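You operate a simulated robot arm through the tools that you are given. There is no shell and no other tool.

Carry out the task below with a simulated robot arm. There is one attempt and no reset: what you move stays moved.

Task
Press the white block's insert and put the block in the green tray.
Fine: knob at the size printed on the block; block in the nest, slide fully in, start, wait for the green lamp, slide out; no crack.

It is judged by the outcome, as a careful person would: the job done as asked, and still so three seconds after it is handed in. It fails if anything else is knocked over, pushed out of place, dropped, spilled or broken.

Robot
A 6-joint arm with a two-finger gripper, fixed in place. Base frame: the origin is at the foot of the arm, x ahead of it, y to its left, z up; the work surface is at about z = 0.8. Lengths are in m, angles in degrees, forces in N, time in s.
Its first joint turns from -166.0 to 166.0 degrees. Payload 2.45 kg.
The TCP is the grasp point between the finger pads, 0.02 m short of the fingertips. In the tool frame z runs along the fingers and y along their closing line. Largest opening 0.14 m; the body of the gripper starts 0.168 m behind the TCP.
Orientation is that of the tool frame in the base frame, as a unit quaternion [w, x, y, z]. With the fingers straight down and closing along the base's y, the tool's x points along the base's -x, its y along +y and its z along -z.

Tools
- The arm moves only by the tool servo_tool. Its argument "increments" is a list of rows, each an object (a shift or turn left out is 0, a gripper value left out holds the last) with "slide": the shift along the tool's x, y, z in mm, a list of three; "rotation": the turn, a rotation vector about the tool's x, y, z in degrees, a list of three. In form: [{"slide": [tx, ty, tz], "rotation": [rx, ry, rz]}, ...]. A call has 1 to 20 rows; each row is the pose to reach, as a shift and turn from the pose commanded when the call began, along the tool's axes at that moment. "gripper" is the gripper command, from -1 (fully open) to 1 (shut), values between in proportion, set as the call begins (left out, the last holds). Each row takes 0.2 s and may step no farther than 0.05 m and 8.6 degrees from the row before; otherwise, or with a gripper value out of range, the whole call is refused. A pose out of reach is approached as far as the arm can. The call stops where the force on the tool passes 70 N (or 10 N more than at its start, if that is more) or the arm is blocked; 0.2 s more then pass. Each finger travels about 0.045 m/s and halts on what it meets, pressing with about 32 N; the grip force reading is that of the motor and also rises with nothing between the fingers. The clock runs only during rows and for 0.2 s after the last one: add rows that repeat a pose to give the fingers time. The reply holds the time, the measured pose of the TCP, the force on the tool along the base axes, the opening and the grip force, in the units named above and with some noise, with the torque about the TCP (base axes, N m) and any sound that the robot's microphone picked up.
- Cameras (640 x 400 px; columns grow to the right, rows downward): "scene" is fixed at [0.0499, 0.5009, 1.5375]; the picture's right is [-0.27, -0.96, 0.00], its down [-0.43, 0.12, -0.90] and it looks along [0.86, -0.24, -0.44] (base axes); focal length 333 px, centre (320, 200). "wrist" rides on the gripper at [0.078, 0.011, -0.209] in the tool frame; the picture's right is [-0.14, 0.99, 0.00], its down [-0.92, -0.13, -0.37] and it looks along [-0.36, -0.05, 0.93] (tool axes); focal length 280 px, centre (320, 200). There is no depth. A picture from a camera that has moved, and an enlarged one, comes with that camera's place and axes in the base frame and with its lens.
- get_image(camera): a new picture of that camera. No time passes.
- enlarge(camera, box): a new picture of the part [left, top, right, bottom] of that camera's present view, enlarged. No time passes.
- job_done(): hands the job in; it is judged then, once.

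Places have to be worked out from the pictures, the camera data and where the tool is seen. Open the gripper and draw the arm clear of the work before you hand the job in, unless the task says otherwise.

The tools are called as name(argument=value, ...) on one line, values as JSON. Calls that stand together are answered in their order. servo_tool: Moves the arm, as the interface text tells. Its arguments: {"type":"object","properties":{"increments":{"type":"array","items":{"type":"object","properties":{"slide":{"type":"array","items":{"type":"number"}},"rotation":{"type":"array","items":{"type":"number"}}}}},"gripper":{"type":"number"}},"required":["increments"]} The other tools are called the same way: get_image (camera) takes a picture; enlarge (camera, box) takes an enlarged picture of a part of a camera's view; job_done () hands the job in.

At the start:

```text
time: 0.0
tool_pos: [0.8177, -0.0351, 1.2188]
ee_rot: [0.0, 0.0, 1.0, 0.0]
force: [-0.5, 0.7, 0.2]
wrist_torque: [0.01, -0.02, 0.03]
width: 0.1398
grip_force: 0.0
```

scene: 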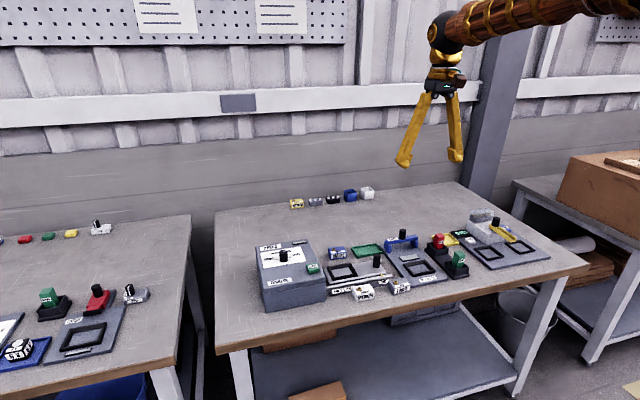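
wrist: 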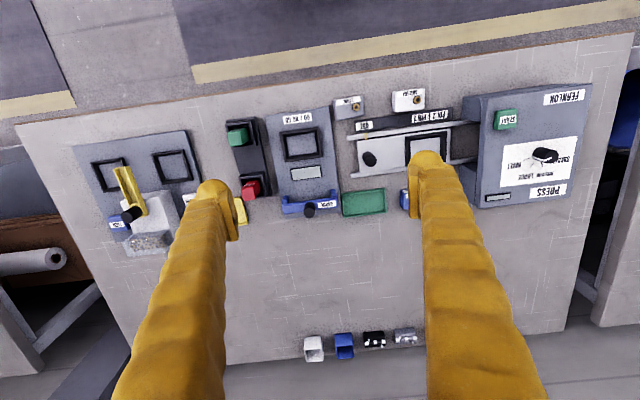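

I'll start by looking closely at the work area from both cameras before moving.

enlarge(camera="scene", box=[240, 220, 420, 332])

enlarge(camera="scene", box=[380, 190, 560, 302])

enlarge(camera="wrist", box=[320, 70, 600, 245])

enlarge(camera="wrist", box=[70, 90, 350, 265])

```text
3.56 times, centred on (330, 276) of scene
camera zoom: at [0.0499, 0.5009, 1.5375], right [-0.27, -0.96, 0.0], down [-0.43, 0.12, -0.9], along [0.86, -0.24, -0.44], focal length 1185 px, centre (284, -70)
```

zoom: 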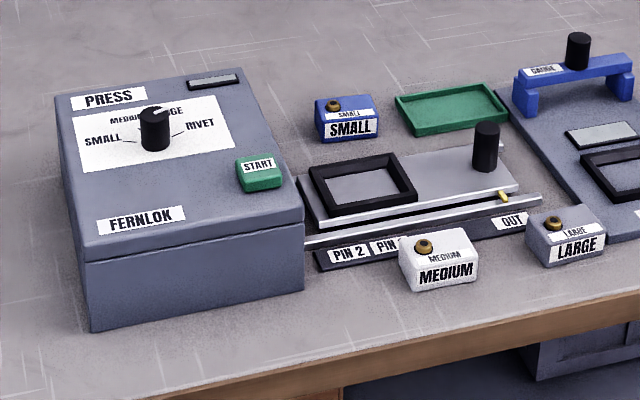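

```text
3.56 times, centred on (470, 246) of scene
camera zoom: at [0.0499, 0.5009, 1.5375], right [-0.27, -0.96, 0.0], down [-0.43, 0.12, -0.9], along [0.86, -0.24, -0.44], focal length 1185 px, centre (-213, 36)
```

zoom: 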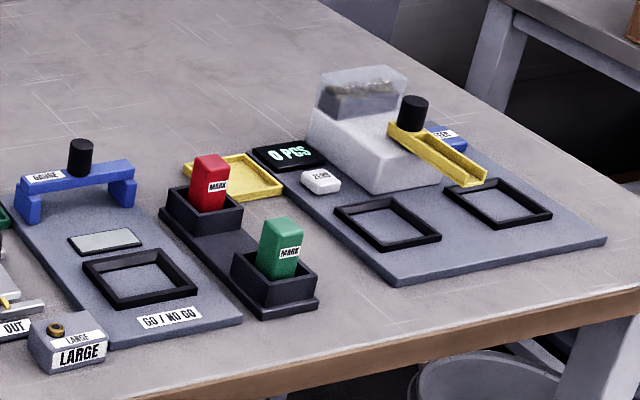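

```text
2.29 times, centred on (460, 158) of wrist
camera zoom: at [0.7393, -0.0247, 1.4291], right [0.14, 0.99, 0.0], down [0.92, -0.13, 0.37], along [0.36, -0.05, -0.93], focal length 641 px, centre (0, 297)
```

zoom: 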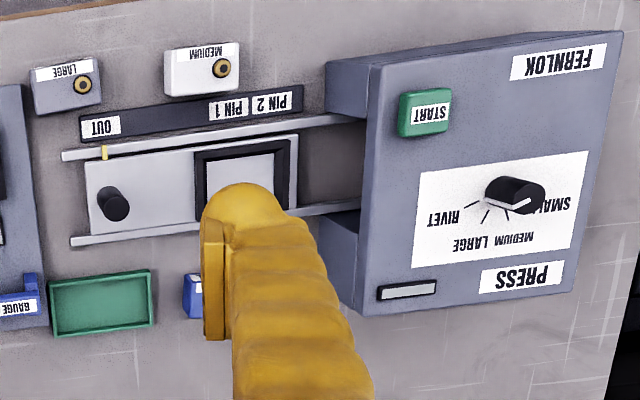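

```text
2.29 times, centred on (210, 178) of wrist
camera zoom: at [0.7393, -0.0247, 1.4291], right [0.14, 0.99, 0.0], down [0.92, -0.13, 0.37], along [0.36, -0.05, -0.93], focal length 641 px, centre (571, 251)
```

zoom: 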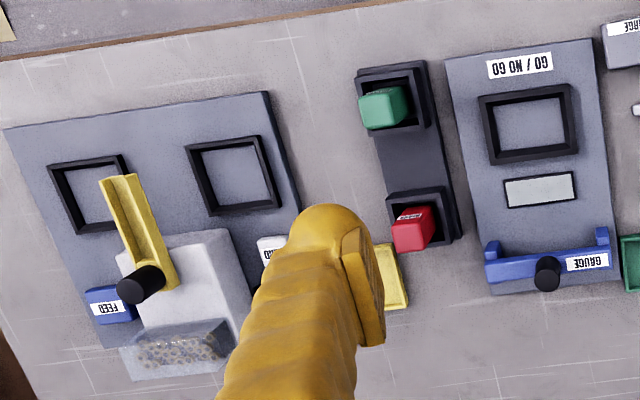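

The white block is marked MEDIUM, and the press sits to the left (+y) with its knob and START button at about z≈0.91. I'll move the wrist camera over the press to read the dial and the slide marks more closely.

servo_tool(increments=[{"slide": [5, 40, 12]}, {"slide": [10, 80, 25]}, {"slide": [15, 120, 37]}, {"slide": [20, 160, 50]}, {"slide": [25, 200, 62]}, {"slide": [30, 240, 75]}, {"slide": [35, 280, 88]}, {"slide": [38, 315, 99]}, {"slide": [38, 315, 99]}], gripper=-1)

get_image(camera="wrist")

```text
time: 2.0
tool_pos: [0.7783, 0.2779, 1.1209]
ee_rot: [0.0, 0.0, 1.0, 0.0]
force: [-0.7, 0.2, -0.5]
wrist_torque: [-0.03, 0.01, 0.01]
width: 0.1402
grip_force: 0.0
```

```text
taken
camera wrist: at [0.7017, 0.2885, 1.3306], right [0.14, 0.99, 0.0], down [0.92, -0.13, 0.37], along [0.37, -0.05, -0.93], focal length 280 px, centre (320, 200)
```

wrist: 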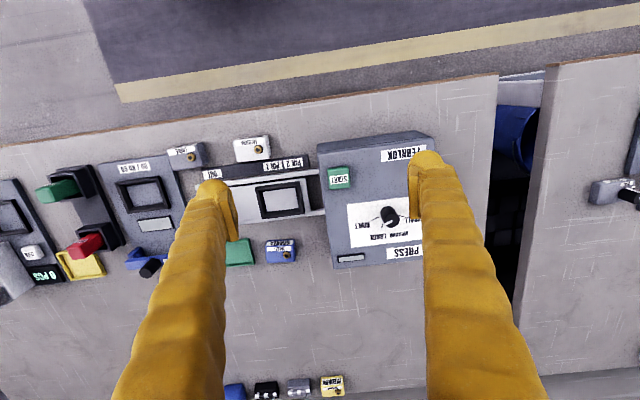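

Good view of the press now; I'll enlarge the dial and the slide area.

enlarge(camera="wrist", box=[320, 130, 440, 270])

enlarge(camera="wrist", box=[190, 130, 350, 270])

enlarge(camera="scene", box=[255, 235, 325, 290])

```text
2.86 times, centred on (380, 200) of wrist
camera zoom: at [0.7017, 0.2885, 1.3306], right [0.14, 0.99, 0.0], down [0.92, -0.13, 0.37], along [0.37, -0.05, -0.93], focal length 801 px, centre (149, 200)
```

zoom: 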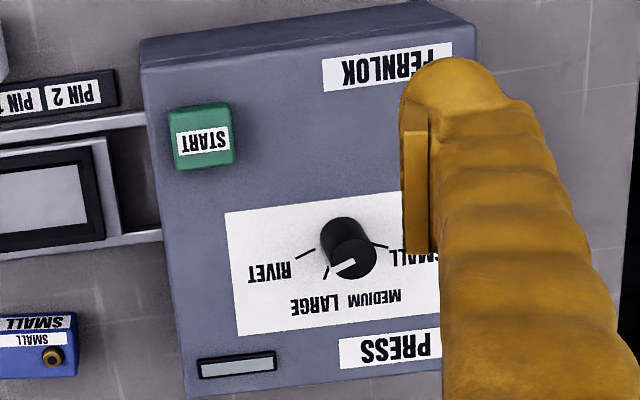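

```text
2.86 times, centred on (270, 200) of wrist
camera zoom: at [0.7017, 0.2885, 1.3306], right [0.14, 0.99, 0.0], down [0.92, -0.13, 0.37], along [0.37, -0.05, -0.93], focal length 801 px, centre (463, 200)
```

zoom: 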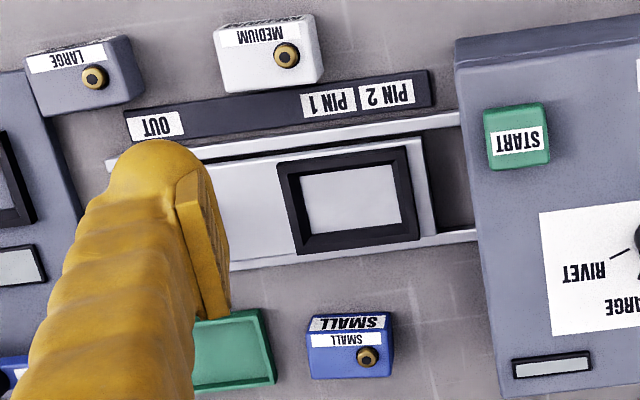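

```text
7.27 times, centred on (290, 262) of scene
camera zoom: at [0.0499, 0.5009, 1.5375], right [-0.27, -0.96, 0.0], down [-0.43, 0.12, -0.9], along [0.86, -0.24, -0.44], focal length 2424 px, centre (538, -254)
```

zoom: 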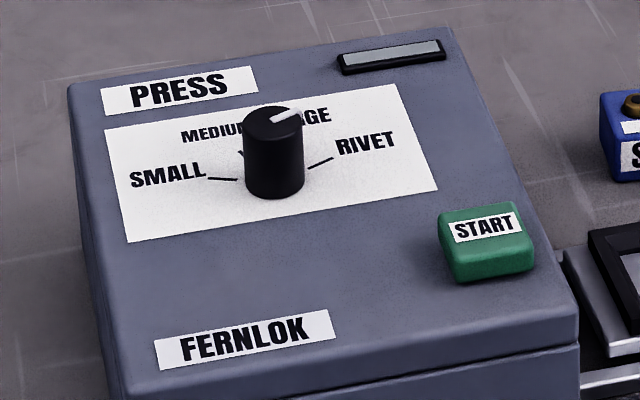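

The dial has SMALL / MEDIUM / LARGE / RIVET ticks, and the pointer currently looks parallel to the RIVET tick. I'll centre the camera on the knob to be sure.

servo_tool(increments=[{"slide": [-20, 27, 23]}, {"slide": [-40, 54, 46]}, {"slide": [-62, 87, 71]}, {"slide": [-62, 87, 71]}])

get_image(camera="wrist")

enlarge(camera="wrist", box=[240, 140, 400, 240])

```text
time: 3.0
tool_pos: [0.8424, 0.3664, 1.0497]
ee_rot: [0.0, 0.001, 1.0, 0.0]
force: [-1.3, -0.1, 0.0]
wrist_torque: [0.0, -0.05, 0.0]
width: 0.1402
grip_force: 0.0
```

```text
taken
camera wrist: at [0.7641, 0.3775, 1.2592], right [0.14, 0.99, 0.0], down [0.92, -0.13, 0.37], along [0.37, -0.05, -0.93], focal length 280 px, centre (320, 200)
```

wrist: 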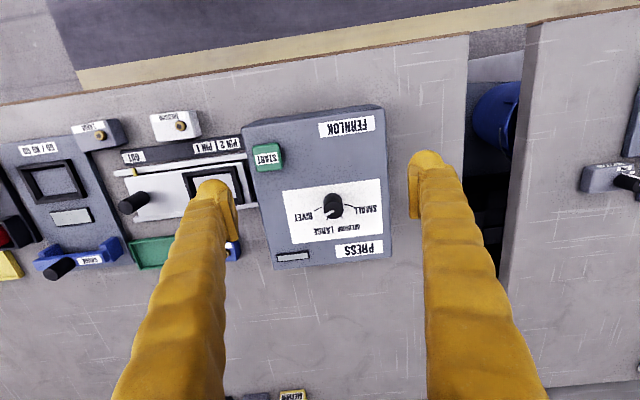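

```text
4.00 times, centred on (320, 190) of wrist
camera zoom: at [0.7641, 0.3775, 1.2592], right [0.14, 0.99, 0.0], down [0.92, -0.13, 0.37], along [0.37, -0.05, -0.93], focal length 1122 px, centre (320, 240)
```

zoom: 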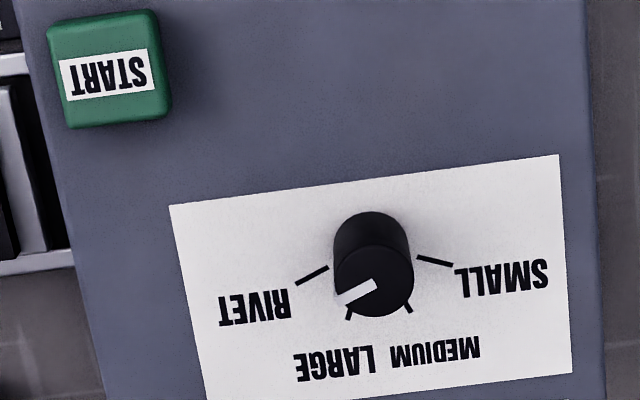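

Zoomed in, the pointer is at RIVET. MEDIUM is about two tick spacings away, roughly 96° counter-clockwise seen from above. The knob is about 26 mm across, at roughly (0.913, 0.375), with its top at z≈0.923. I'll part-close the gripper, pre-turn the tool +48°, and go above the knob.

servo_tool(increments=[{"slide": [-12, 1.5, 5], "rotation": [0, 0, 8]}, {"slide": [-24, 3, 10], "rotation": [0, 0, 16]}, {"slide": [-36, 4.5, 15], "rotation": [0, 0, 24]}, {"slide": [-48, 6, 20], "rotation": [0, 0, 32]}, {"slide": [-60, 7, 25], "rotation": [0, 0, 40]}, {"slide": [-71, 8, 30], "rotation": [0, 0, 48]}, {"slide": [-71, 8, 60], "rotation": [0, 0, 48]}, {"slide": [-71, 8, 60], "rotation": [0, 0, 48]}], gripper=0.25)

get_image(camera="wrist")

enlarge(camera="scene", box=[230, 180, 350, 300])

```text
time: 4.8
tool_pos: [0.9131, 0.3733, 0.988]
ee_rot: [0.0, 0.407, 0.914, 0.0]
force: [-1.0, -0.9, -1.1]
wrist_torque: [-0.01, 0.01, -0.01]
width: 0.0526
grip_force: 0.0
```

```text
taken
camera wrist: at [0.8691, 0.4392, 1.1985], right [0.83, 0.56, 0.0], down [0.52, -0.77, 0.37], along [0.21, -0.31, -0.93], focal length 280 px, centre (320, 200)
```

wrist: 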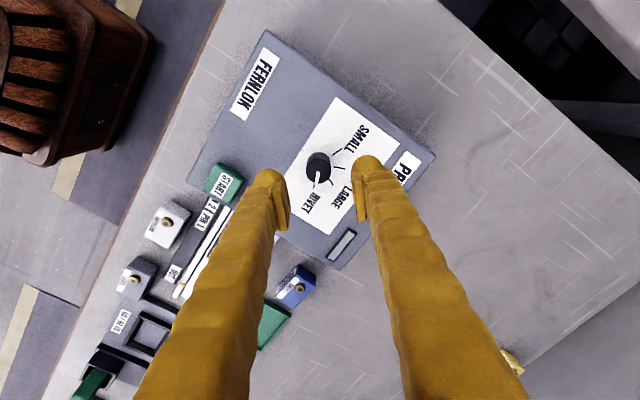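

```text
3.33 times, centred on (290, 240) of scene
camera zoom: at [0.0499, 0.5009, 1.5375], right [-0.27, -0.96, 0.0], down [-0.43, 0.12, -0.9], along [0.86, -0.24, -0.44], focal length 1111 px, centre (420, 67)
```

zoom: 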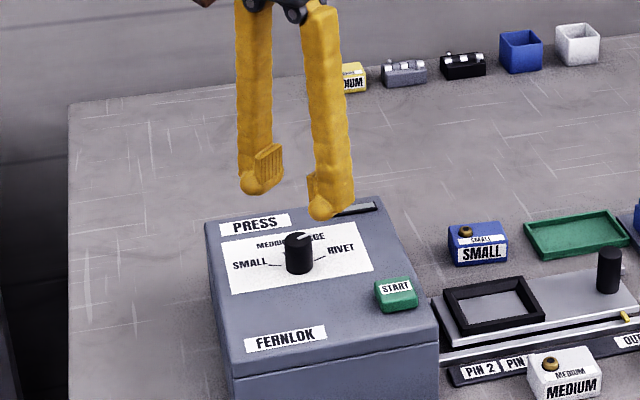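

Let me check the knob's alignment under the TCP in an enlarged view.

enlarge(camera="wrist", box=[260, 120, 400, 220])

```text
4.00 times, centred on (330, 170) of wrist
camera zoom: at [0.8691, 0.4392, 1.1985], right [0.83, 0.56, 0.0], down [0.52, -0.77, 0.37], along [0.21, -0.31, -0.93], focal length 1122 px, centre (280, 320)
```

zoom: 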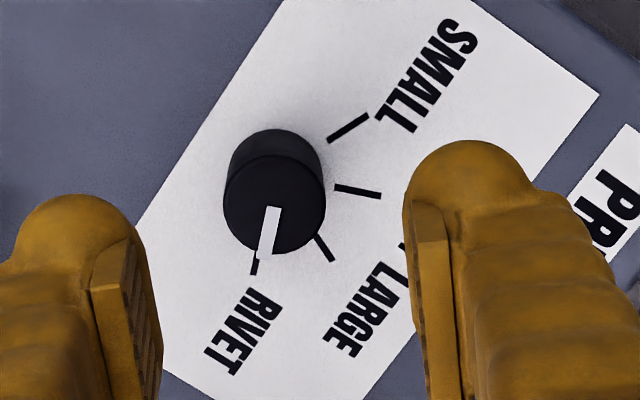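

The knob top sits about 1–2 mm off the tool axis, and the ticks look spaced about 45° apart. I'll make the small correction and lower over the knob with the fingers still open.

servo_tool(increments=[{"slide": [2, -1.2, 20]}, {"slide": [2, -1.2, 40]}, {"slide": [2, -1.2, 55]}, {"slide": [2, -1.2, 66]}, {"slide": [2, -1.2, 66]}])

enlarge(camera="wrist", box=[240, 120, 400, 240])

```text
time: 6.0
tool_pos: [0.9076, 0.3754, 0.9248]
ee_rot: [-0.001, 0.407, 0.913, 0.0]
force: [0.7, 0.2, 0.4]
wrist_torque: [-0.02, 0.0, -0.02]
width: 0.0524
grip_force: 0.0
```

```text
3.33 times, centred on (320, 180) of wrist
camera zoom: at [0.865, 0.4405, 1.1333], right [0.83, 0.56, 0.0], down [0.52, -0.77, 0.37], along [0.21, -0.31, -0.93], focal length 935 px, centre (320, 267)
```

zoom: 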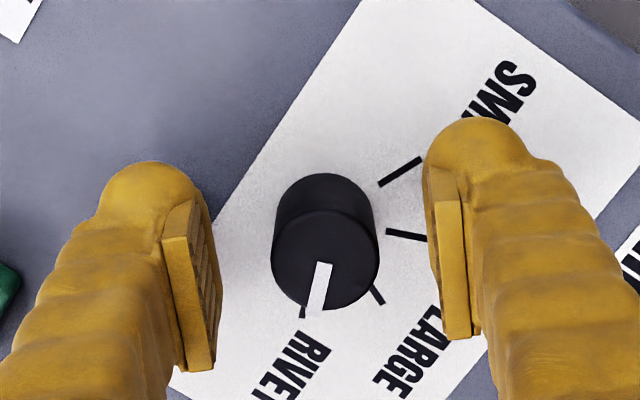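

The knob now sits about 1–1.5 mm the other way, so I'll nudge back slightly and lower 2 mm, then close on the knob.

servo_tool(increments=[{"slide": [-1.6, 1.0, 2]}, {"slide": [-1.6, 1.0, 2]}])

servo_tool(increments=[{"slide": [0, 0, 0]}, {"slide": [0, 0, 0]}, {"slide": [0, 0, 0]}, {"slide": [0, 0, 0]}], gripper=1)

enlarge(camera="wrist", box=[240, 120, 400, 240])

```text
time: 6.6
tool_pos: [0.9105, 0.3747, 0.9217]
ee_rot: [0.0, 0.406, 0.914, 0.0]
force: [0.8, 0.6, 0.0]
wrist_torque: [0.02, 0.0, -0.01]
width: 0.0527
grip_force: 0.0
```

```text
time: 7.6
tool_pos: [0.9101, 0.3758, 0.922]
ee_rot: [-0.001, 0.406, 0.914, 0.0]
force: [-10.5, -8.6, 1.0]
wrist_torque: [-0.09, 0.11, 0.01]
width: 0.0247
grip_force: 44.6
```

```text
3.33 times, centred on (320, 180) of wrist
camera zoom: at [0.8671, 0.4402, 1.1311], right [0.83, 0.56, 0.0], down [0.52, -0.77, 0.37], along [0.21, -0.31, -0.93], focal length 935 px, centre (320, 267)
```

zoom: 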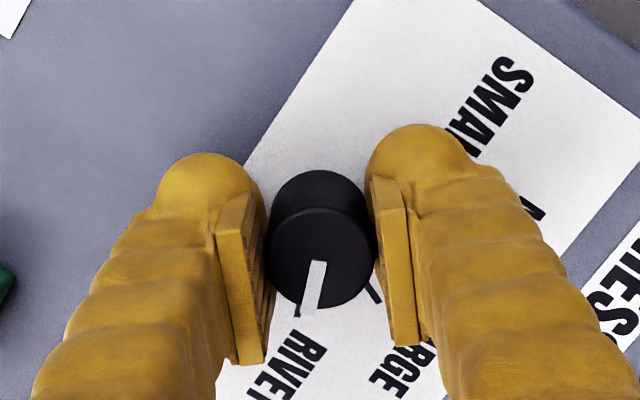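

The knob is gripped (25 mm wide) with a small side load of about 13 N. I'll relieve that by 0.6 mm and turn the tool −90° about its z, which turns the knob from RIVET towards MEDIUM.

servo_tool(increments=[{"slide": [0, -0.6, 0], "rotation": [0, 0, -5]}, {"slide": [0, -0.6, 0], "rotation": [0, 0, -12]}, {"slide": [0, -0.6, 0], "rotation": [0, 0, -19]}, {"slide": [0, -0.6, 0], "rotation": [0, 0, -26]}, {"slide": [0, -0.6, 0], "rotation": [0, 0, -33]}, {"slide": [0, -0.6, 0], "rotation": [0, 0, -40]}, {"slide": [0, -0.6, 0], "rotation": [0, 0, -47]}, {"slide": [0, -0.6, 0], "rotation": [0, 0, -54]}, {"slide": [0, -0.6, 0], "rotation": [0, 0, -61]}, {"slide": [0, -0.6, 0], "rotation": [0, 0, -68]}, {"slide": [0, -0.6, 0], "rotation": [0, 0, -75]}, {"slide": [0, -0.6, 0], "rotation": [0, 0, -82]}, {"slide": [0, -0.6, 0], "rotation": [0, 0, -90]}, {"slide": [0, -0.6, 0], "rotation": [0, 0, -90]}])

enlarge(camera="wrist", box=[240, 120, 400, 240])

enlarge(camera="scene", box=[255, 225, 335, 290])

```text
time: 10.6
tool_pos: [0.9107, 0.3749, 0.9207]
ee_rot: [0.0, -0.359, 0.933, 0.0]
force: [-12.7, 31.2, 4.5]
wrist_torque: [0.39, 0.04, -0.06]
width: 0.0246
grip_force: 45.3
```

```text
3.33 times, centred on (320, 180) of wrist
camera zoom: at [0.8459, 0.3307, 1.131], right [-0.56, 0.83, 0.0], down [0.77, 0.52, 0.37], along [0.3, 0.21, -0.93], focal length 935 px, centre (320, 267)
```

zoom: 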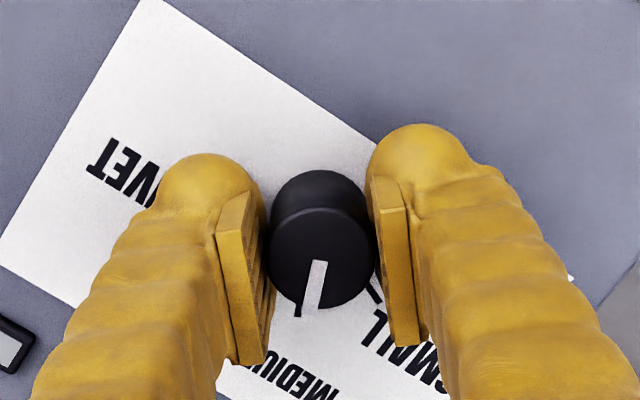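

```text
6.15 times, centred on (295, 258) of scene
camera zoom: at [0.0499, 0.5009, 1.5375], right [-0.27, -0.96, 0.0], down [-0.43, 0.12, -0.9], along [0.86, -0.24, -0.44], focal length 2051 px, centre (474, -154)
```

zoom: 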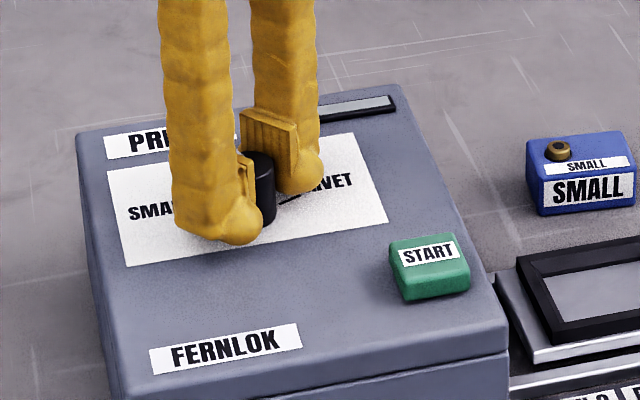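

The pointer turned with the gripper and lines up with the tick by MEDIUM. I'll open the fingers and rise to check where it settled.

servo_tool(increments=[{"slide": [0, 0, 0]}, {"slide": [0, 0, 0]}, {"slide": [0, 0, 0]}], gripper=0.25)

servo_tool(increments=[{"slide": [0, 0, -20]}, {"slide": [0, 0, -60]}, {"slide": [0, 0, -100]}, {"slide": [0, 0, -100]}])

enlarge(camera="wrist", box=[240, 100, 400, 200])

enlarge(camera="scene", box=[255, 225, 335, 290])

```text
time: 11.4
tool_pos: [0.9105, 0.3749, 0.9211]
ee_rot: [0.001, -0.358, 0.934, 0.0]
force: [-0.4, -0.6, 0.1]
wrist_torque: [0.0, -0.02, 0.01]
width: 0.0523
grip_force: 0.1
```

```text
time: 12.4
tool_pos: [0.9114, 0.3731, 1.0213]
ee_rot: [0.0, -0.36, 0.933, 0.0]
force: [-0.3, 1.0, -0.1]
wrist_torque: [-0.02, 0.03, 0.0]
width: 0.0523
grip_force: 0.1
```

```text
4.00 times, centred on (320, 150) of wrist
camera zoom: at [0.8467, 0.3284, 1.231], right [-0.56, 0.83, 0.0], down [0.77, 0.52, 0.37], along [0.31, 0.21, -0.93], focal length 1122 px, centre (320, 400)
```

zoom: 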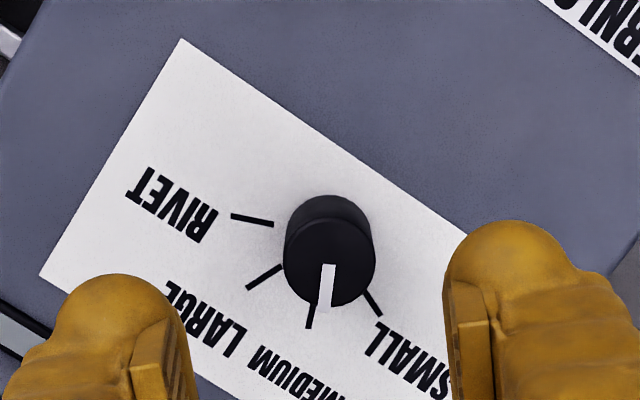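

```text
6.15 times, centred on (295, 258) of scene
camera zoom: at [0.0499, 0.5009, 1.5375], right [-0.27, -0.96, 0.0], down [-0.43, 0.12, -0.9], along [0.86, -0.24, -0.44], focal length 2051 px, centre (474, -154)
```

zoom: 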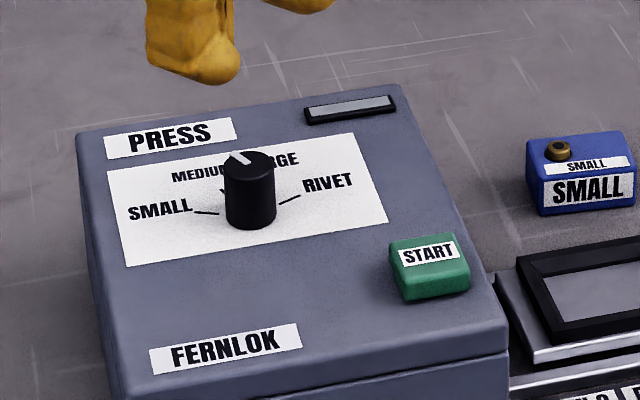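

The pointer is parallel to the MEDIUM tick, so the dial is set. I'll turn the tool back square and move over to look at the white block and the slide nest.

servo_tool(increments=[{"rotation": [0, 0, 8.4]}, {"rotation": [0, 0, 16.8]}, {"rotation": [0, 0, 25.2]}, {"rotation": [0, 0, 33.6]}, {"rotation": [0, 0, 42]}, {"rotation": [0, 0, 42]}])

servo_tool(increments=[{"slide": [24, -35, 0]}, {"slide": [48, -70, 0]}, {"slide": [72, -105, 0]}, {"slide": [96, -140, 0]}, {"slide": [120, -175, 0]}, {"slide": [144, -210, 0]}, {"slide": [170, -245, 0]}, {"slide": [170, -245, 0]}])

get_image(camera="wrist")

```text
time: 13.8
tool_pos: [0.9107, 0.3746, 1.0203]
ee_rot: [0.0, 0.001, 1.0, -0.001]
force: [0.0, 0.3, 0.0]
wrist_torque: [0.04, -0.01, -0.02]
width: 0.0525
grip_force: 0.1
```

```text
time: 15.6
tool_pos: [0.7407, 0.1296, 1.023]
ee_rot: [0.0, 0.0, 1.0, 0.0]
force: [0.5, 0.0, 0.0]
wrist_torque: [0.01, -0.02, 0.01]
width: 0.0525
grip_force: 0.1
```

```text
taken
camera wrist: at [0.6636, 0.1408, 1.2328], right [0.14, 0.99, 0.0], down [0.92, -0.13, 0.37], along [0.36, -0.05, -0.93], focal length 280 px, centre (320, 200)
```

wrist: 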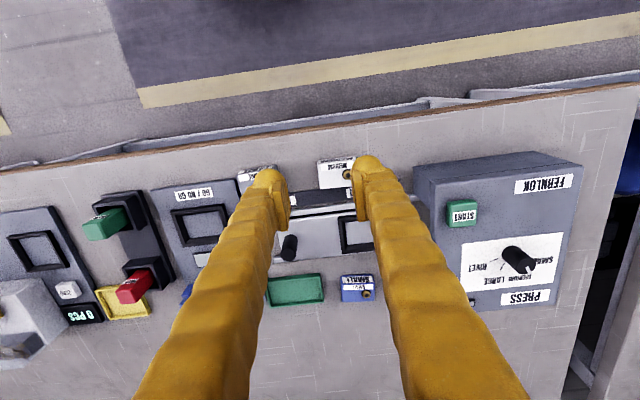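

I'll open the gripper so that the fingers don't hide the block and nest, then look again.

servo_tool(increments=[{"slide": [0, 25, 0]}, {"slide": [0, 35, 0]}, {"slide": [0, 35, 0]}, {"slide": [0, 35, 0]}, {"slide": [0, 35, 0]}], gripper=-1)

get_image(camera="wrist")

enlarge(camera="wrist", box=[240, 140, 400, 240])

enlarge(camera="wrist", box=[200, 190, 360, 290])

```text
time: 16.8
tool_pos: [0.74, 0.1644, 1.0225]
ee_rot: [-0.001, 0.0, 1.0, 0.0]
force: [-0.3, 0.4, -0.8]
wrist_torque: [0.01, 0.01, -0.01]
width: 0.14
grip_force: 0.2
```

```text
taken
camera wrist: at [0.6642, 0.1758, 1.2317], right [0.14, 0.99, 0.0], down [0.92, -0.13, 0.37], along [0.36, -0.05, -0.93], focal length 280 px, centre (320, 200)
```

wrist: 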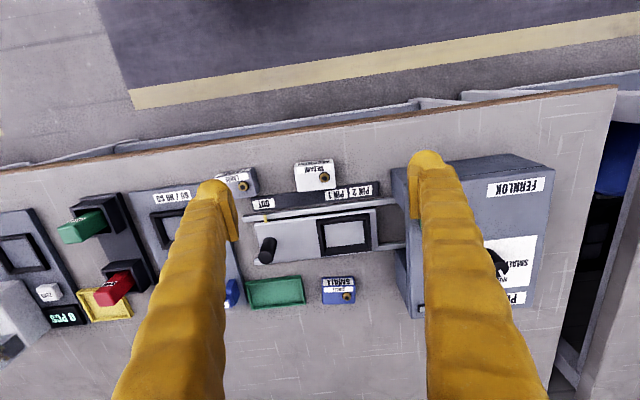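

```text
4.00 times, centred on (320, 190) of wrist
camera zoom: at [0.6642, 0.1758, 1.2317], right [0.14, 0.99, 0.0], down [0.92, -0.13, 0.37], along [0.36, -0.05, -0.93], focal length 1122 px, centre (320, 240)
```

zoom: 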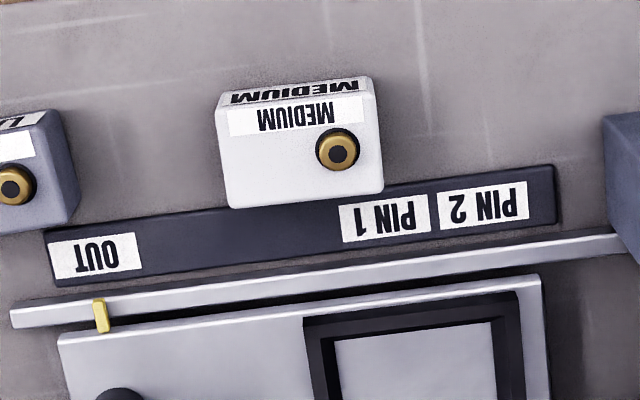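

```text
4.00 times, centred on (280, 240) of wrist
camera zoom: at [0.6642, 0.1758, 1.2317], right [0.14, 0.99, 0.0], down [0.92, -0.13, 0.37], along [0.36, -0.05, -0.93], focal length 1122 px, centre (480, 40)
```

zoom: 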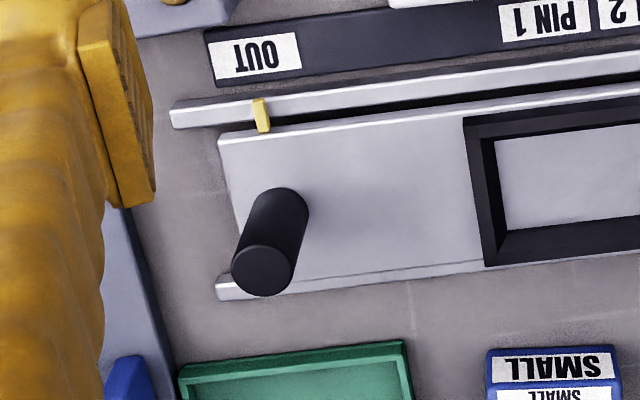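

The white block is about 60×40×30 mm, centred near (0.785, 0.152), and square to the axes. Before gripping it I'll view the nest and the slide handle from closer above to get the rim height and position.

servo_tool(increments=[{"slide": [-30, 10, 0]}, {"slide": [-65, 18, 10]}, {"slide": [-65, 18, 10]}])

enlarge(camera="wrist", box=[230, 130, 410, 242])

enlarge(camera="scene", box=[320, 245, 420, 310])

```text
time: 17.6
tool_pos: [0.8063, 0.1822, 1.013]
ee_rot: [0.0, 0.0, 1.0, 0.0]
force: [0.0, -0.5, 0.5]
wrist_torque: [0.0, -0.05, 0.0]
width: 0.14
grip_force: 0.1
```

```text
3.56 times, centred on (320, 186) of wrist
camera zoom: at [0.7292, 0.1935, 1.2226], right [0.14, 0.99, 0.0], down [0.92, -0.13, 0.37], along [0.36, -0.05, -0.93], focal length 997 px, centre (320, 250)
```

zoom: 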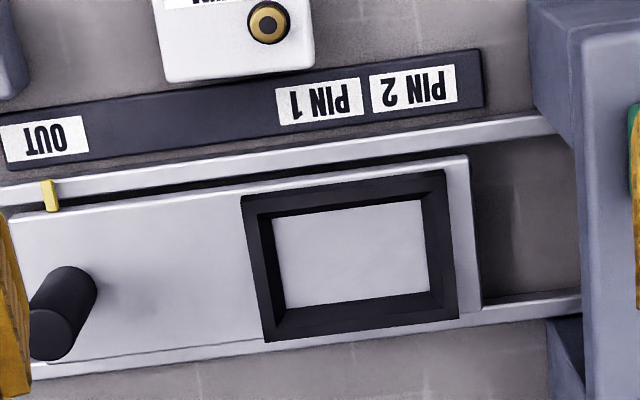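

```text
6.15 times, centred on (370, 278) of scene
camera zoom: at [0.0499, 0.5009, 1.5375], right [-0.27, -0.96, 0.0], down [-0.43, 0.12, -0.9], along [0.86, -0.24, -0.44], focal length 2051 px, centre (12, -277)
```

zoom: 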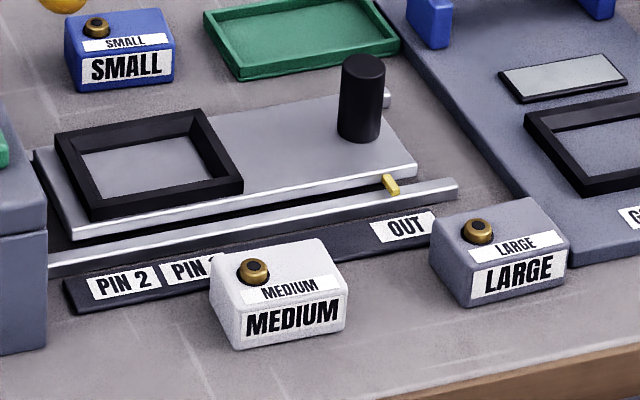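

The nest floor is at about (0.891, 0.1845, z≈0.82), with an opening of about 64×43 mm and a rim about 10 mm high. The block fits with around 2 mm to spare each side. I'll set the opening to about 90 mm and come in above the white block.

servo_tool(increments=[{"slide": [10, -15, 0]}, {"slide": [21.5, -31.5, 10]}, {"slide": [21.5, -31.5, 50]}, {"slide": [21.5, -31.5, 90]}, {"slide": [21.5, -31.5, 112]}, {"slide": [21.5, -31.5, 112]}], gripper=-0.29)

get_image(camera="wrist")

enlarge(camera="wrist", box=[230, 110, 410, 222])

```text
time: 19.0
tool_pos: [0.7825, 0.1521, 0.8986]
ee_rot: [0.0, 0.0, 1.0, 0.001]
force: [-0.2, -1.0, -1.0]
wrist_torque: [-0.04, -0.02, 0.01]
width: 0.0903
grip_force: 0.0
```

```text
taken
camera wrist: at [0.7059, 0.163, 1.1088], right [0.14, 0.99, 0.0], down [0.92, -0.13, 0.37], along [0.36, -0.05, -0.93], focal length 280 px, centre (320, 200)
```

wrist: 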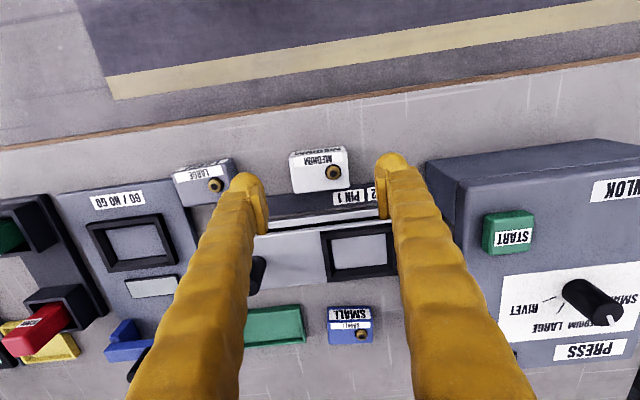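

```text
3.56 times, centred on (320, 166) of wrist
camera zoom: at [0.7059, 0.163, 1.1088], right [0.14, 0.99, 0.0], down [0.92, -0.13, 0.37], along [0.36, -0.05, -0.93], focal length 997 px, centre (320, 321)
```

zoom: 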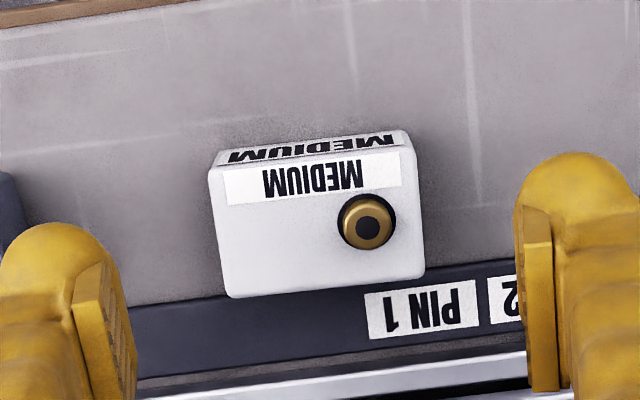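

The block is centred between the fingers within 1 mm. I'll lower so the fingertips are about 15 mm up the block's sides, leaving them above the nest rim later, then grip.

servo_tool(increments=[{"slide": [-0.5, 0, 25]}, {"slide": [-0.5, 0, 50]}, {"slide": [-0.5, 0, 64]}, {"slide": [-0.5, 0, 64]}])

servo_tool(increments=[{"slide": [0, 0, 0]}, {"slide": [0, 0, 0]}, {"slide": [0, 0, 0]}, {"slide": [0, 0, 0]}, {"slide": [0, 0, 0]}], gripper=1)

get_image(camera="wrist")

enlarge(camera="scene", box=[310, 220, 430, 310])

```text
time: 20.0
tool_pos: [0.7833, 0.1539, 0.8347]
ee_rot: [-0.001, 0.001, 1.0, 0.0]
force: [-0.5, -0.4, 0.3]
wrist_torque: [-0.01, -0.02, -0.01]
width: 0.0902
grip_force: 0.0
```

```text
time: 21.2
tool_pos: [0.7826, 0.1517, 0.8344]
ee_rot: [0.0, 0.0, 1.0, 0.0]
force: [0.4, 1.0, -0.2]
wrist_torque: [0.0, 0.02, -0.01]
width: 0.0589
grip_force: 31.8
```

```text
taken
camera wrist: at [0.7062, 0.1629, 1.0442], right [0.14, 0.99, 0.0], down [0.92, -0.13, 0.37], along [0.36, -0.05, -0.93], focal length 280 px, centre (320, 200)
```

wrist: 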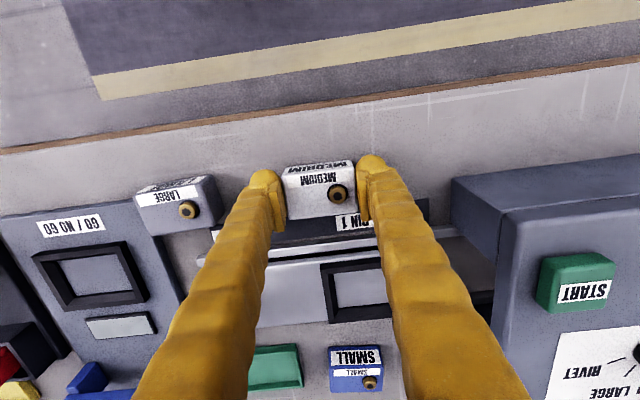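

```text
4.44 times, centred on (370, 265) of scene
camera zoom: at [0.0499, 0.5009, 1.5375], right [-0.27, -0.96, 0.0], down [-0.43, 0.12, -0.9], along [0.86, -0.24, -0.44], focal length 1481 px, centre (98, -89)
```

zoom: 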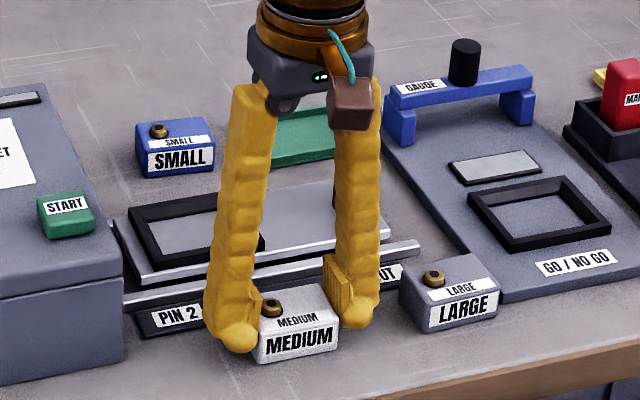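

The block is gripped (58.9 mm) and centred on the TCP. I'll lift 65 mm and carry it over the nest.

servo_tool(increments=[{"slide": [0, 0, -25]}, {"slide": [0, 0, -65]}, {"slide": [-35, 10, -65]}, {"slide": [-70, 21, -65]}, {"slide": [-107, 32, -65]}, {"slide": [-107, 32, -65]}, {"slide": [-107, 32, -65]}])

get_image(camera="wrist")

enlarge(camera="wrist", box=[240, 110, 400, 230])

enlarge(camera="scene", box=[310, 220, 430, 310])

```text
time: 22.8
tool_pos: [0.8892, 0.1841, 0.8996]
ee_rot: [0.0, 0.0, 1.0, 0.0]
force: [-0.2, -0.7, -0.3]
wrist_torque: [0.05, 0.06, -0.02]
width: 0.0584
grip_force: 32.6
```

```text
taken
camera wrist: at [0.8119, 0.1943, 1.1086], right [0.14, 0.99, 0.0], down [0.92, -0.13, 0.37], along [0.36, -0.05, -0.93], focal length 280 px, centre (320, 200)
```

wrist: 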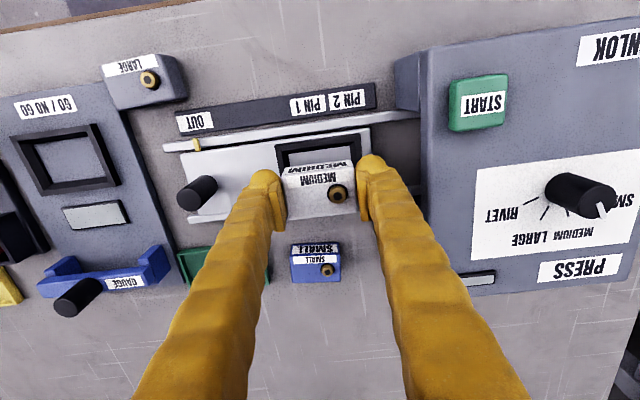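

```text
3.33 times, centred on (320, 170) of wrist
camera zoom: at [0.8119, 0.1943, 1.1086], right [0.14, 0.99, 0.0], down [0.92, -0.13, 0.37], along [0.36, -0.05, -0.93], focal length 935 px, centre (320, 300)
```

zoom: 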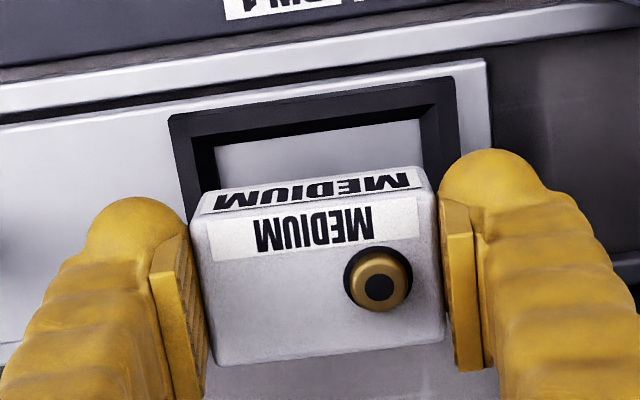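

```text
4.44 times, centred on (370, 265) of scene
camera zoom: at [0.0499, 0.5009, 1.5375], right [-0.27, -0.96, 0.0], down [-0.43, 0.12, -0.9], along [0.86, -0.24, -0.44], focal length 1481 px, centre (98, -89)
```

zoom: 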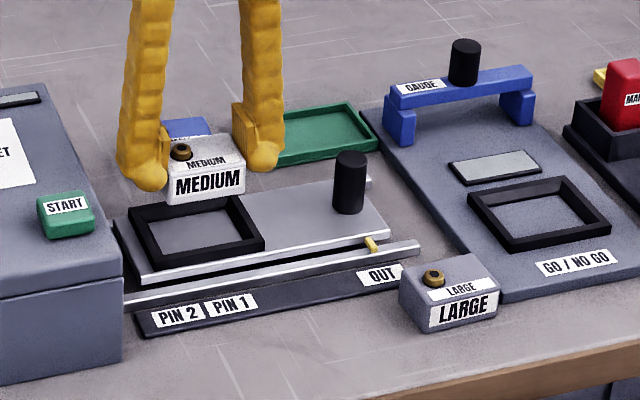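

The block sits on the TCP axis, and the nest centre is about 1.9 mm further in +y than the TCP. I'll shift by that and lower until the block's bottom is level with the nest rim, then check.

servo_tool(increments=[{"slide": [0, 1.9, 0]}, {"slide": [0, 1.9, 20]}, {"slide": [0, 1.9, 34]}, {"slide": [0, 1.9, 34]}])

enlarge(camera="wrist", box=[240, 110, 400, 230])

enlarge(camera="scene", box=[320, 235, 400, 295])

```text
time: 23.8
tool_pos: [0.8896, 0.1861, 0.8647]
ee_rot: [0.0, 0.0, 1.0, 0.0]
force: [-0.4, 0.4, -0.6]
wrist_torque: [0.03, 0.01, -0.01]
width: 0.0585
grip_force: 32.1
```

```text
3.33 times, centred on (320, 170) of wrist
camera zoom: at [0.8132, 0.1966, 1.0755], right [0.14, 0.99, 0.0], down [0.92, -0.13, 0.37], along [0.36, -0.05, -0.93], focal length 935 px, centre (320, 300)
```

zoom: 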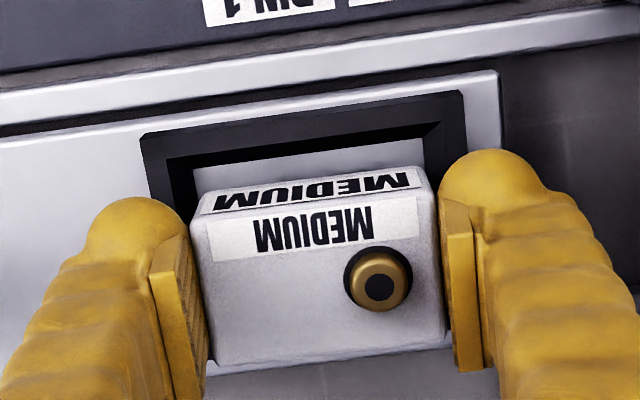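

```text
6.67 times, centred on (360, 265) of scene
camera zoom: at [0.0499, 0.5009, 1.5375], right [-0.27, -0.96, 0.0], down [-0.43, 0.12, -0.9], along [0.86, -0.24, -0.44], focal length 2222 px, centre (53, -233)
```

zoom: 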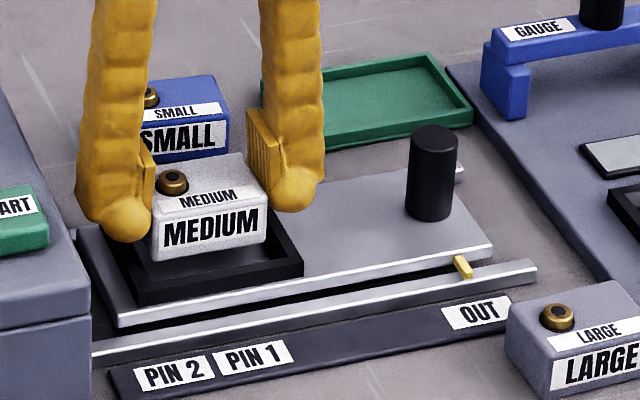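

It lines up: the nest centre is within about 0.5 mm of the block centre in both directions. Lowering the last bit gently while watching the force.

servo_tool(increments=[{"slide": [0, 0, 3]}, {"slide": [0, 0, 6]}, {"slide": [0, 0, 8]}, {"slide": [0, 0, 9]}, {"slide": [0, 0, 9]}])

enlarge(camera="scene", box=[320, 235, 400, 295])

```text
time: 25.0
tool_pos: [0.8912, 0.1855, 0.8573]
ee_rot: [0.001, 0.0, 1.0, 0.001]
force: [-16.0, -0.9, 20.8]
wrist_torque: [-0.04, 0.08, -0.05]
width: 0.0588
grip_force: 32.0
```

```text
6.67 times, centred on (360, 265) of scene
camera zoom: at [0.0499, 0.5009, 1.5375], right [-0.27, -0.96, 0.0], down [-0.43, 0.12, -0.9], along [0.86, -0.24, -0.44], focal length 2222 px, centre (53, -233)
```

zoom: 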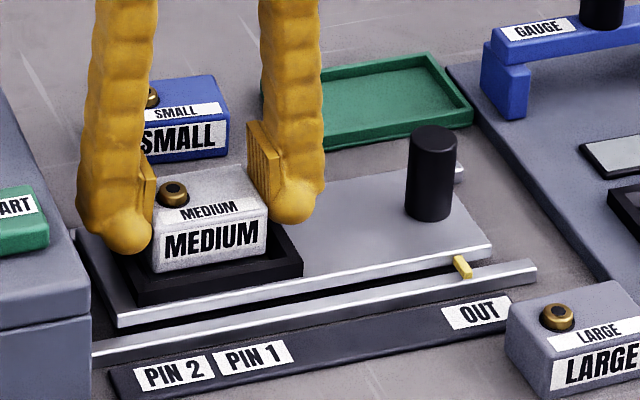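

There's contact: 21 N up and 16 N towards −x, which suggests the block touches the far wall. I'll ease 1.2 mm towards −x and see how the forces change.

servo_tool(increments=[{"slide": [0.6, 0, -0.5]}, {"slide": [1.2, 0, 0]}, {"slide": [1.2, 0, 0]}])

enlarge(camera="wrist", box=[240, 110, 400, 230])

```text
time: 25.8
tool_pos: [0.8902, 0.1834, 0.8569]
ee_rot: [0.0, 0.0, 1.0, 0.0]
force: [-2.1, 0.4, -2.2]
wrist_torque: [0.01, 0.06, 0.03]
width: 0.0587
grip_force: 32.2
```

```text
3.33 times, centred on (320, 170) of wrist
camera zoom: at [0.8131, 0.1955, 1.0664], right [0.14, 0.99, 0.0], down [0.92, -0.13, 0.37], along [0.36, -0.05, -0.93], focal length 935 px, centre (320, 300)
```

zoom: 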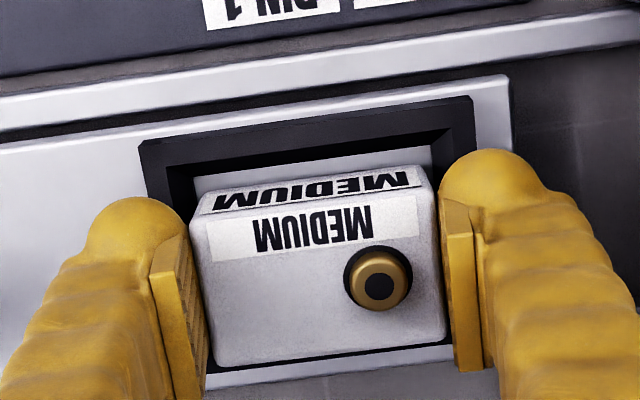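

The forces have cleared, and there's still a visible gap on the near side, so I'll shift another 1.5 mm towards −x and continue down.

servo_tool(increments=[{"slide": [1.5, 0, 0]}, {"slide": [1.5, 0, 1]}, {"slide": [1.5, 0, 2]}, {"slide": [1.5, 0, 2]}])

enlarge(camera="wrist", box=[240, 110, 400, 230])

enlarge(camera="scene", box=[320, 235, 400, 295])

```text
time: 26.8
tool_pos: [0.8884, 0.1851, 0.8558]
ee_rot: [0.0, 0.0, 1.0, 0.0]
force: [-0.5, 0.9, -0.6]
wrist_torque: [-0.01, 0.01, -0.01]
width: 0.0588
grip_force: 32.1
```

```text
3.33 times, centred on (320, 170) of wrist
camera zoom: at [0.8119, 0.1957, 1.0652], right [0.14, 0.99, 0.0], down [0.92, -0.13, 0.37], along [0.36, -0.05, -0.93], focal length 935 px, centre (320, 300)
```

zoom: 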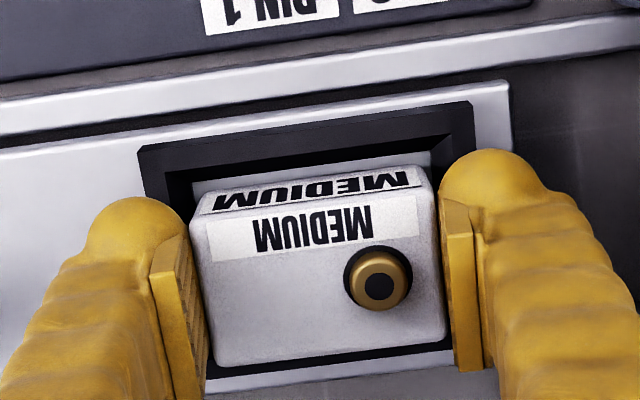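

```text
6.67 times, centred on (360, 265) of scene
camera zoom: at [0.0499, 0.5009, 1.5375], right [-0.27, -0.96, 0.0], down [-0.43, 0.12, -0.9], along [0.86, -0.24, -0.44], focal length 2222 px, centre (53, -233)
```

zoom: 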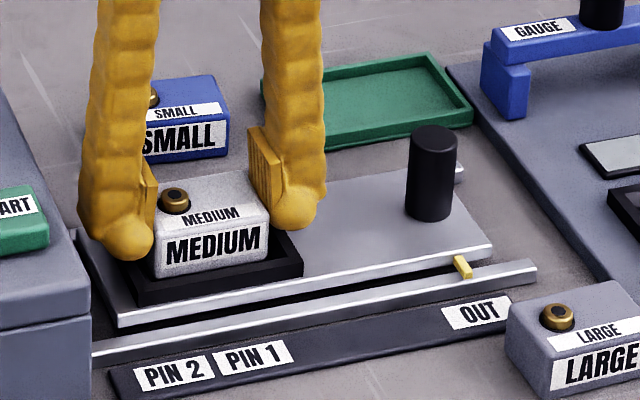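

No contact now and the block is dropping in. I'll keep lowering in small steps until it rests on the floor.

servo_tool(increments=[{"slide": [0, 0, 1]}, {"slide": [0, 0, 2]}, {"slide": [0, 0, 2]}])

servo_tool(increments=[{"slide": [0, 0, 1]}, {"slide": [0, 0, 2]}, {"slide": [0, 0, 2]}])

enlarge(camera="wrist", box=[240, 110, 400, 230])

enlarge(camera="scene", box=[320, 235, 400, 295])

```text
time: 27.6
tool_pos: [0.889, 0.1848, 0.8546]
ee_rot: [0.001, 0.0, 1.0, 0.0]
force: [0.2, 0.1, 13.2]
wrist_torque: [-0.39, 0.05, 0.02]
width: 0.0588
grip_force: 32.1
```

```text
time: 28.4
tool_pos: [0.8888, 0.1844, 0.852]
ee_rot: [0.001, 0.0, 1.0, -0.001]
force: [-0.1, 0.2, 25.9]
wrist_torque: [-0.03, -0.05, -0.02]
width: 0.0587
grip_force: 31.6
```

```text
3.33 times, centred on (320, 170) of wrist
camera zoom: at [0.8117, 0.1959, 1.0616], right [0.14, 0.99, 0.0], down [0.92, -0.13, 0.37], along [0.37, -0.05, -0.93], focal length 935 px, centre (320, 300)
```

zoom: 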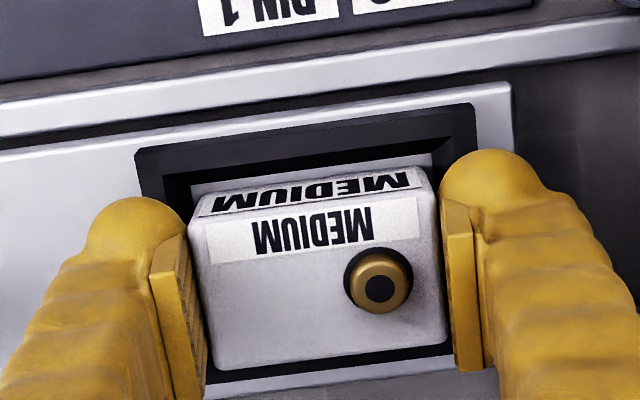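

```text
6.67 times, centred on (360, 265) of scene
camera zoom: at [0.0499, 0.5009, 1.5375], right [-0.27, -0.96, 0.0], down [-0.43, 0.12, -0.9], along [0.86, -0.24, -0.44], focal length 2222 px, centre (53, -233)
```

zoom: 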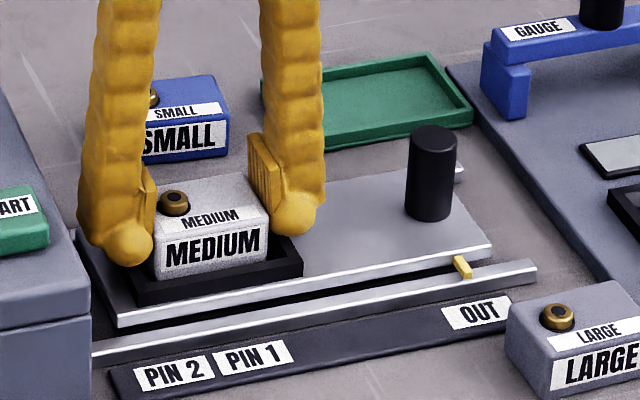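

The vertical force has built to 26 N with no side load and no torque, so the block is resting on the nest floor. I'll take off the preload and open slightly to release it.

servo_tool(increments=[{"slide": [0, 0, -2]}, {"slide": [0, 0, -2]}])

servo_tool(increments=[{"slide": [0, 0, 0]}, {"slide": [0, 0, 0]}, {"slide": [0, 0, 0]}, {"slide": [0, 0, 0]}], gripper=-0.14)

enlarge(camera="wrist", box=[240, 110, 400, 230])

enlarge(camera="scene", box=[320, 235, 400, 295])

```text
time: 29.0
tool_pos: [0.8878, 0.185, 0.8511]
ee_rot: [-0.002, 0.0, 1.0, 0.0]
force: [0.2, 0.5, 0.4]
wrist_torque: [0.05, -0.06, -0.01]
width: 0.0589
grip_force: 31.6
```

```text
time: 30.0
tool_pos: [0.889, 0.1846, 0.852]
ee_rot: [0.0, 0.0, 1.0, -0.001]
force: [-0.9, -0.5, -0.7]
wrist_torque: [-0.02, -0.01, -0.02]
width: 0.0798
grip_force: 0.1
```

```text
3.33 times, centred on (320, 170) of wrist
camera zoom: at [0.8113, 0.1954, 1.0629], right [0.14, 0.99, 0.0], down [0.92, -0.13, 0.37], along [0.36, -0.05, -0.93], focal length 935 px, centre (320, 300)
```

zoom: 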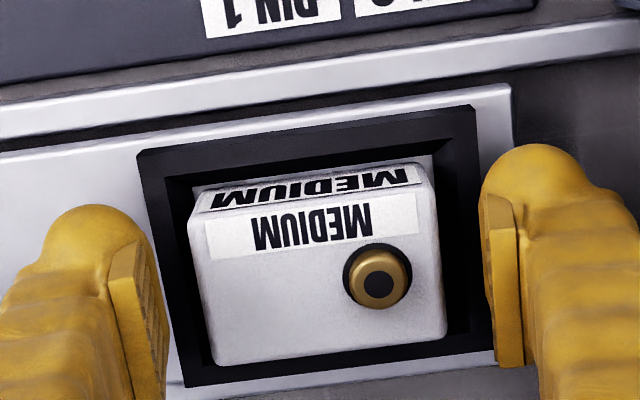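

```text
6.67 times, centred on (360, 265) of scene
camera zoom: at [0.0499, 0.5009, 1.5375], right [-0.27, -0.96, 0.0], down [-0.43, 0.12, -0.9], along [0.86, -0.24, -0.44], focal length 2222 px, centre (53, -233)
```

zoom: 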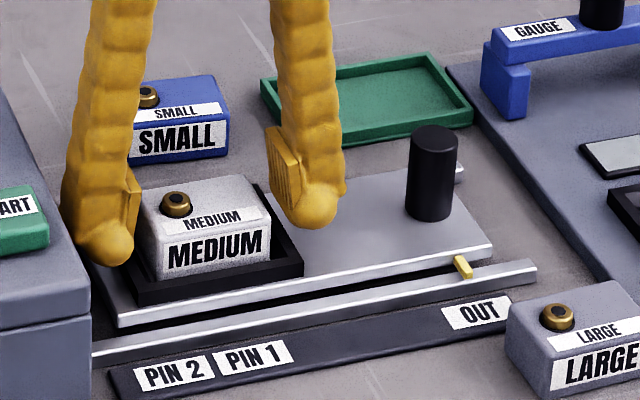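

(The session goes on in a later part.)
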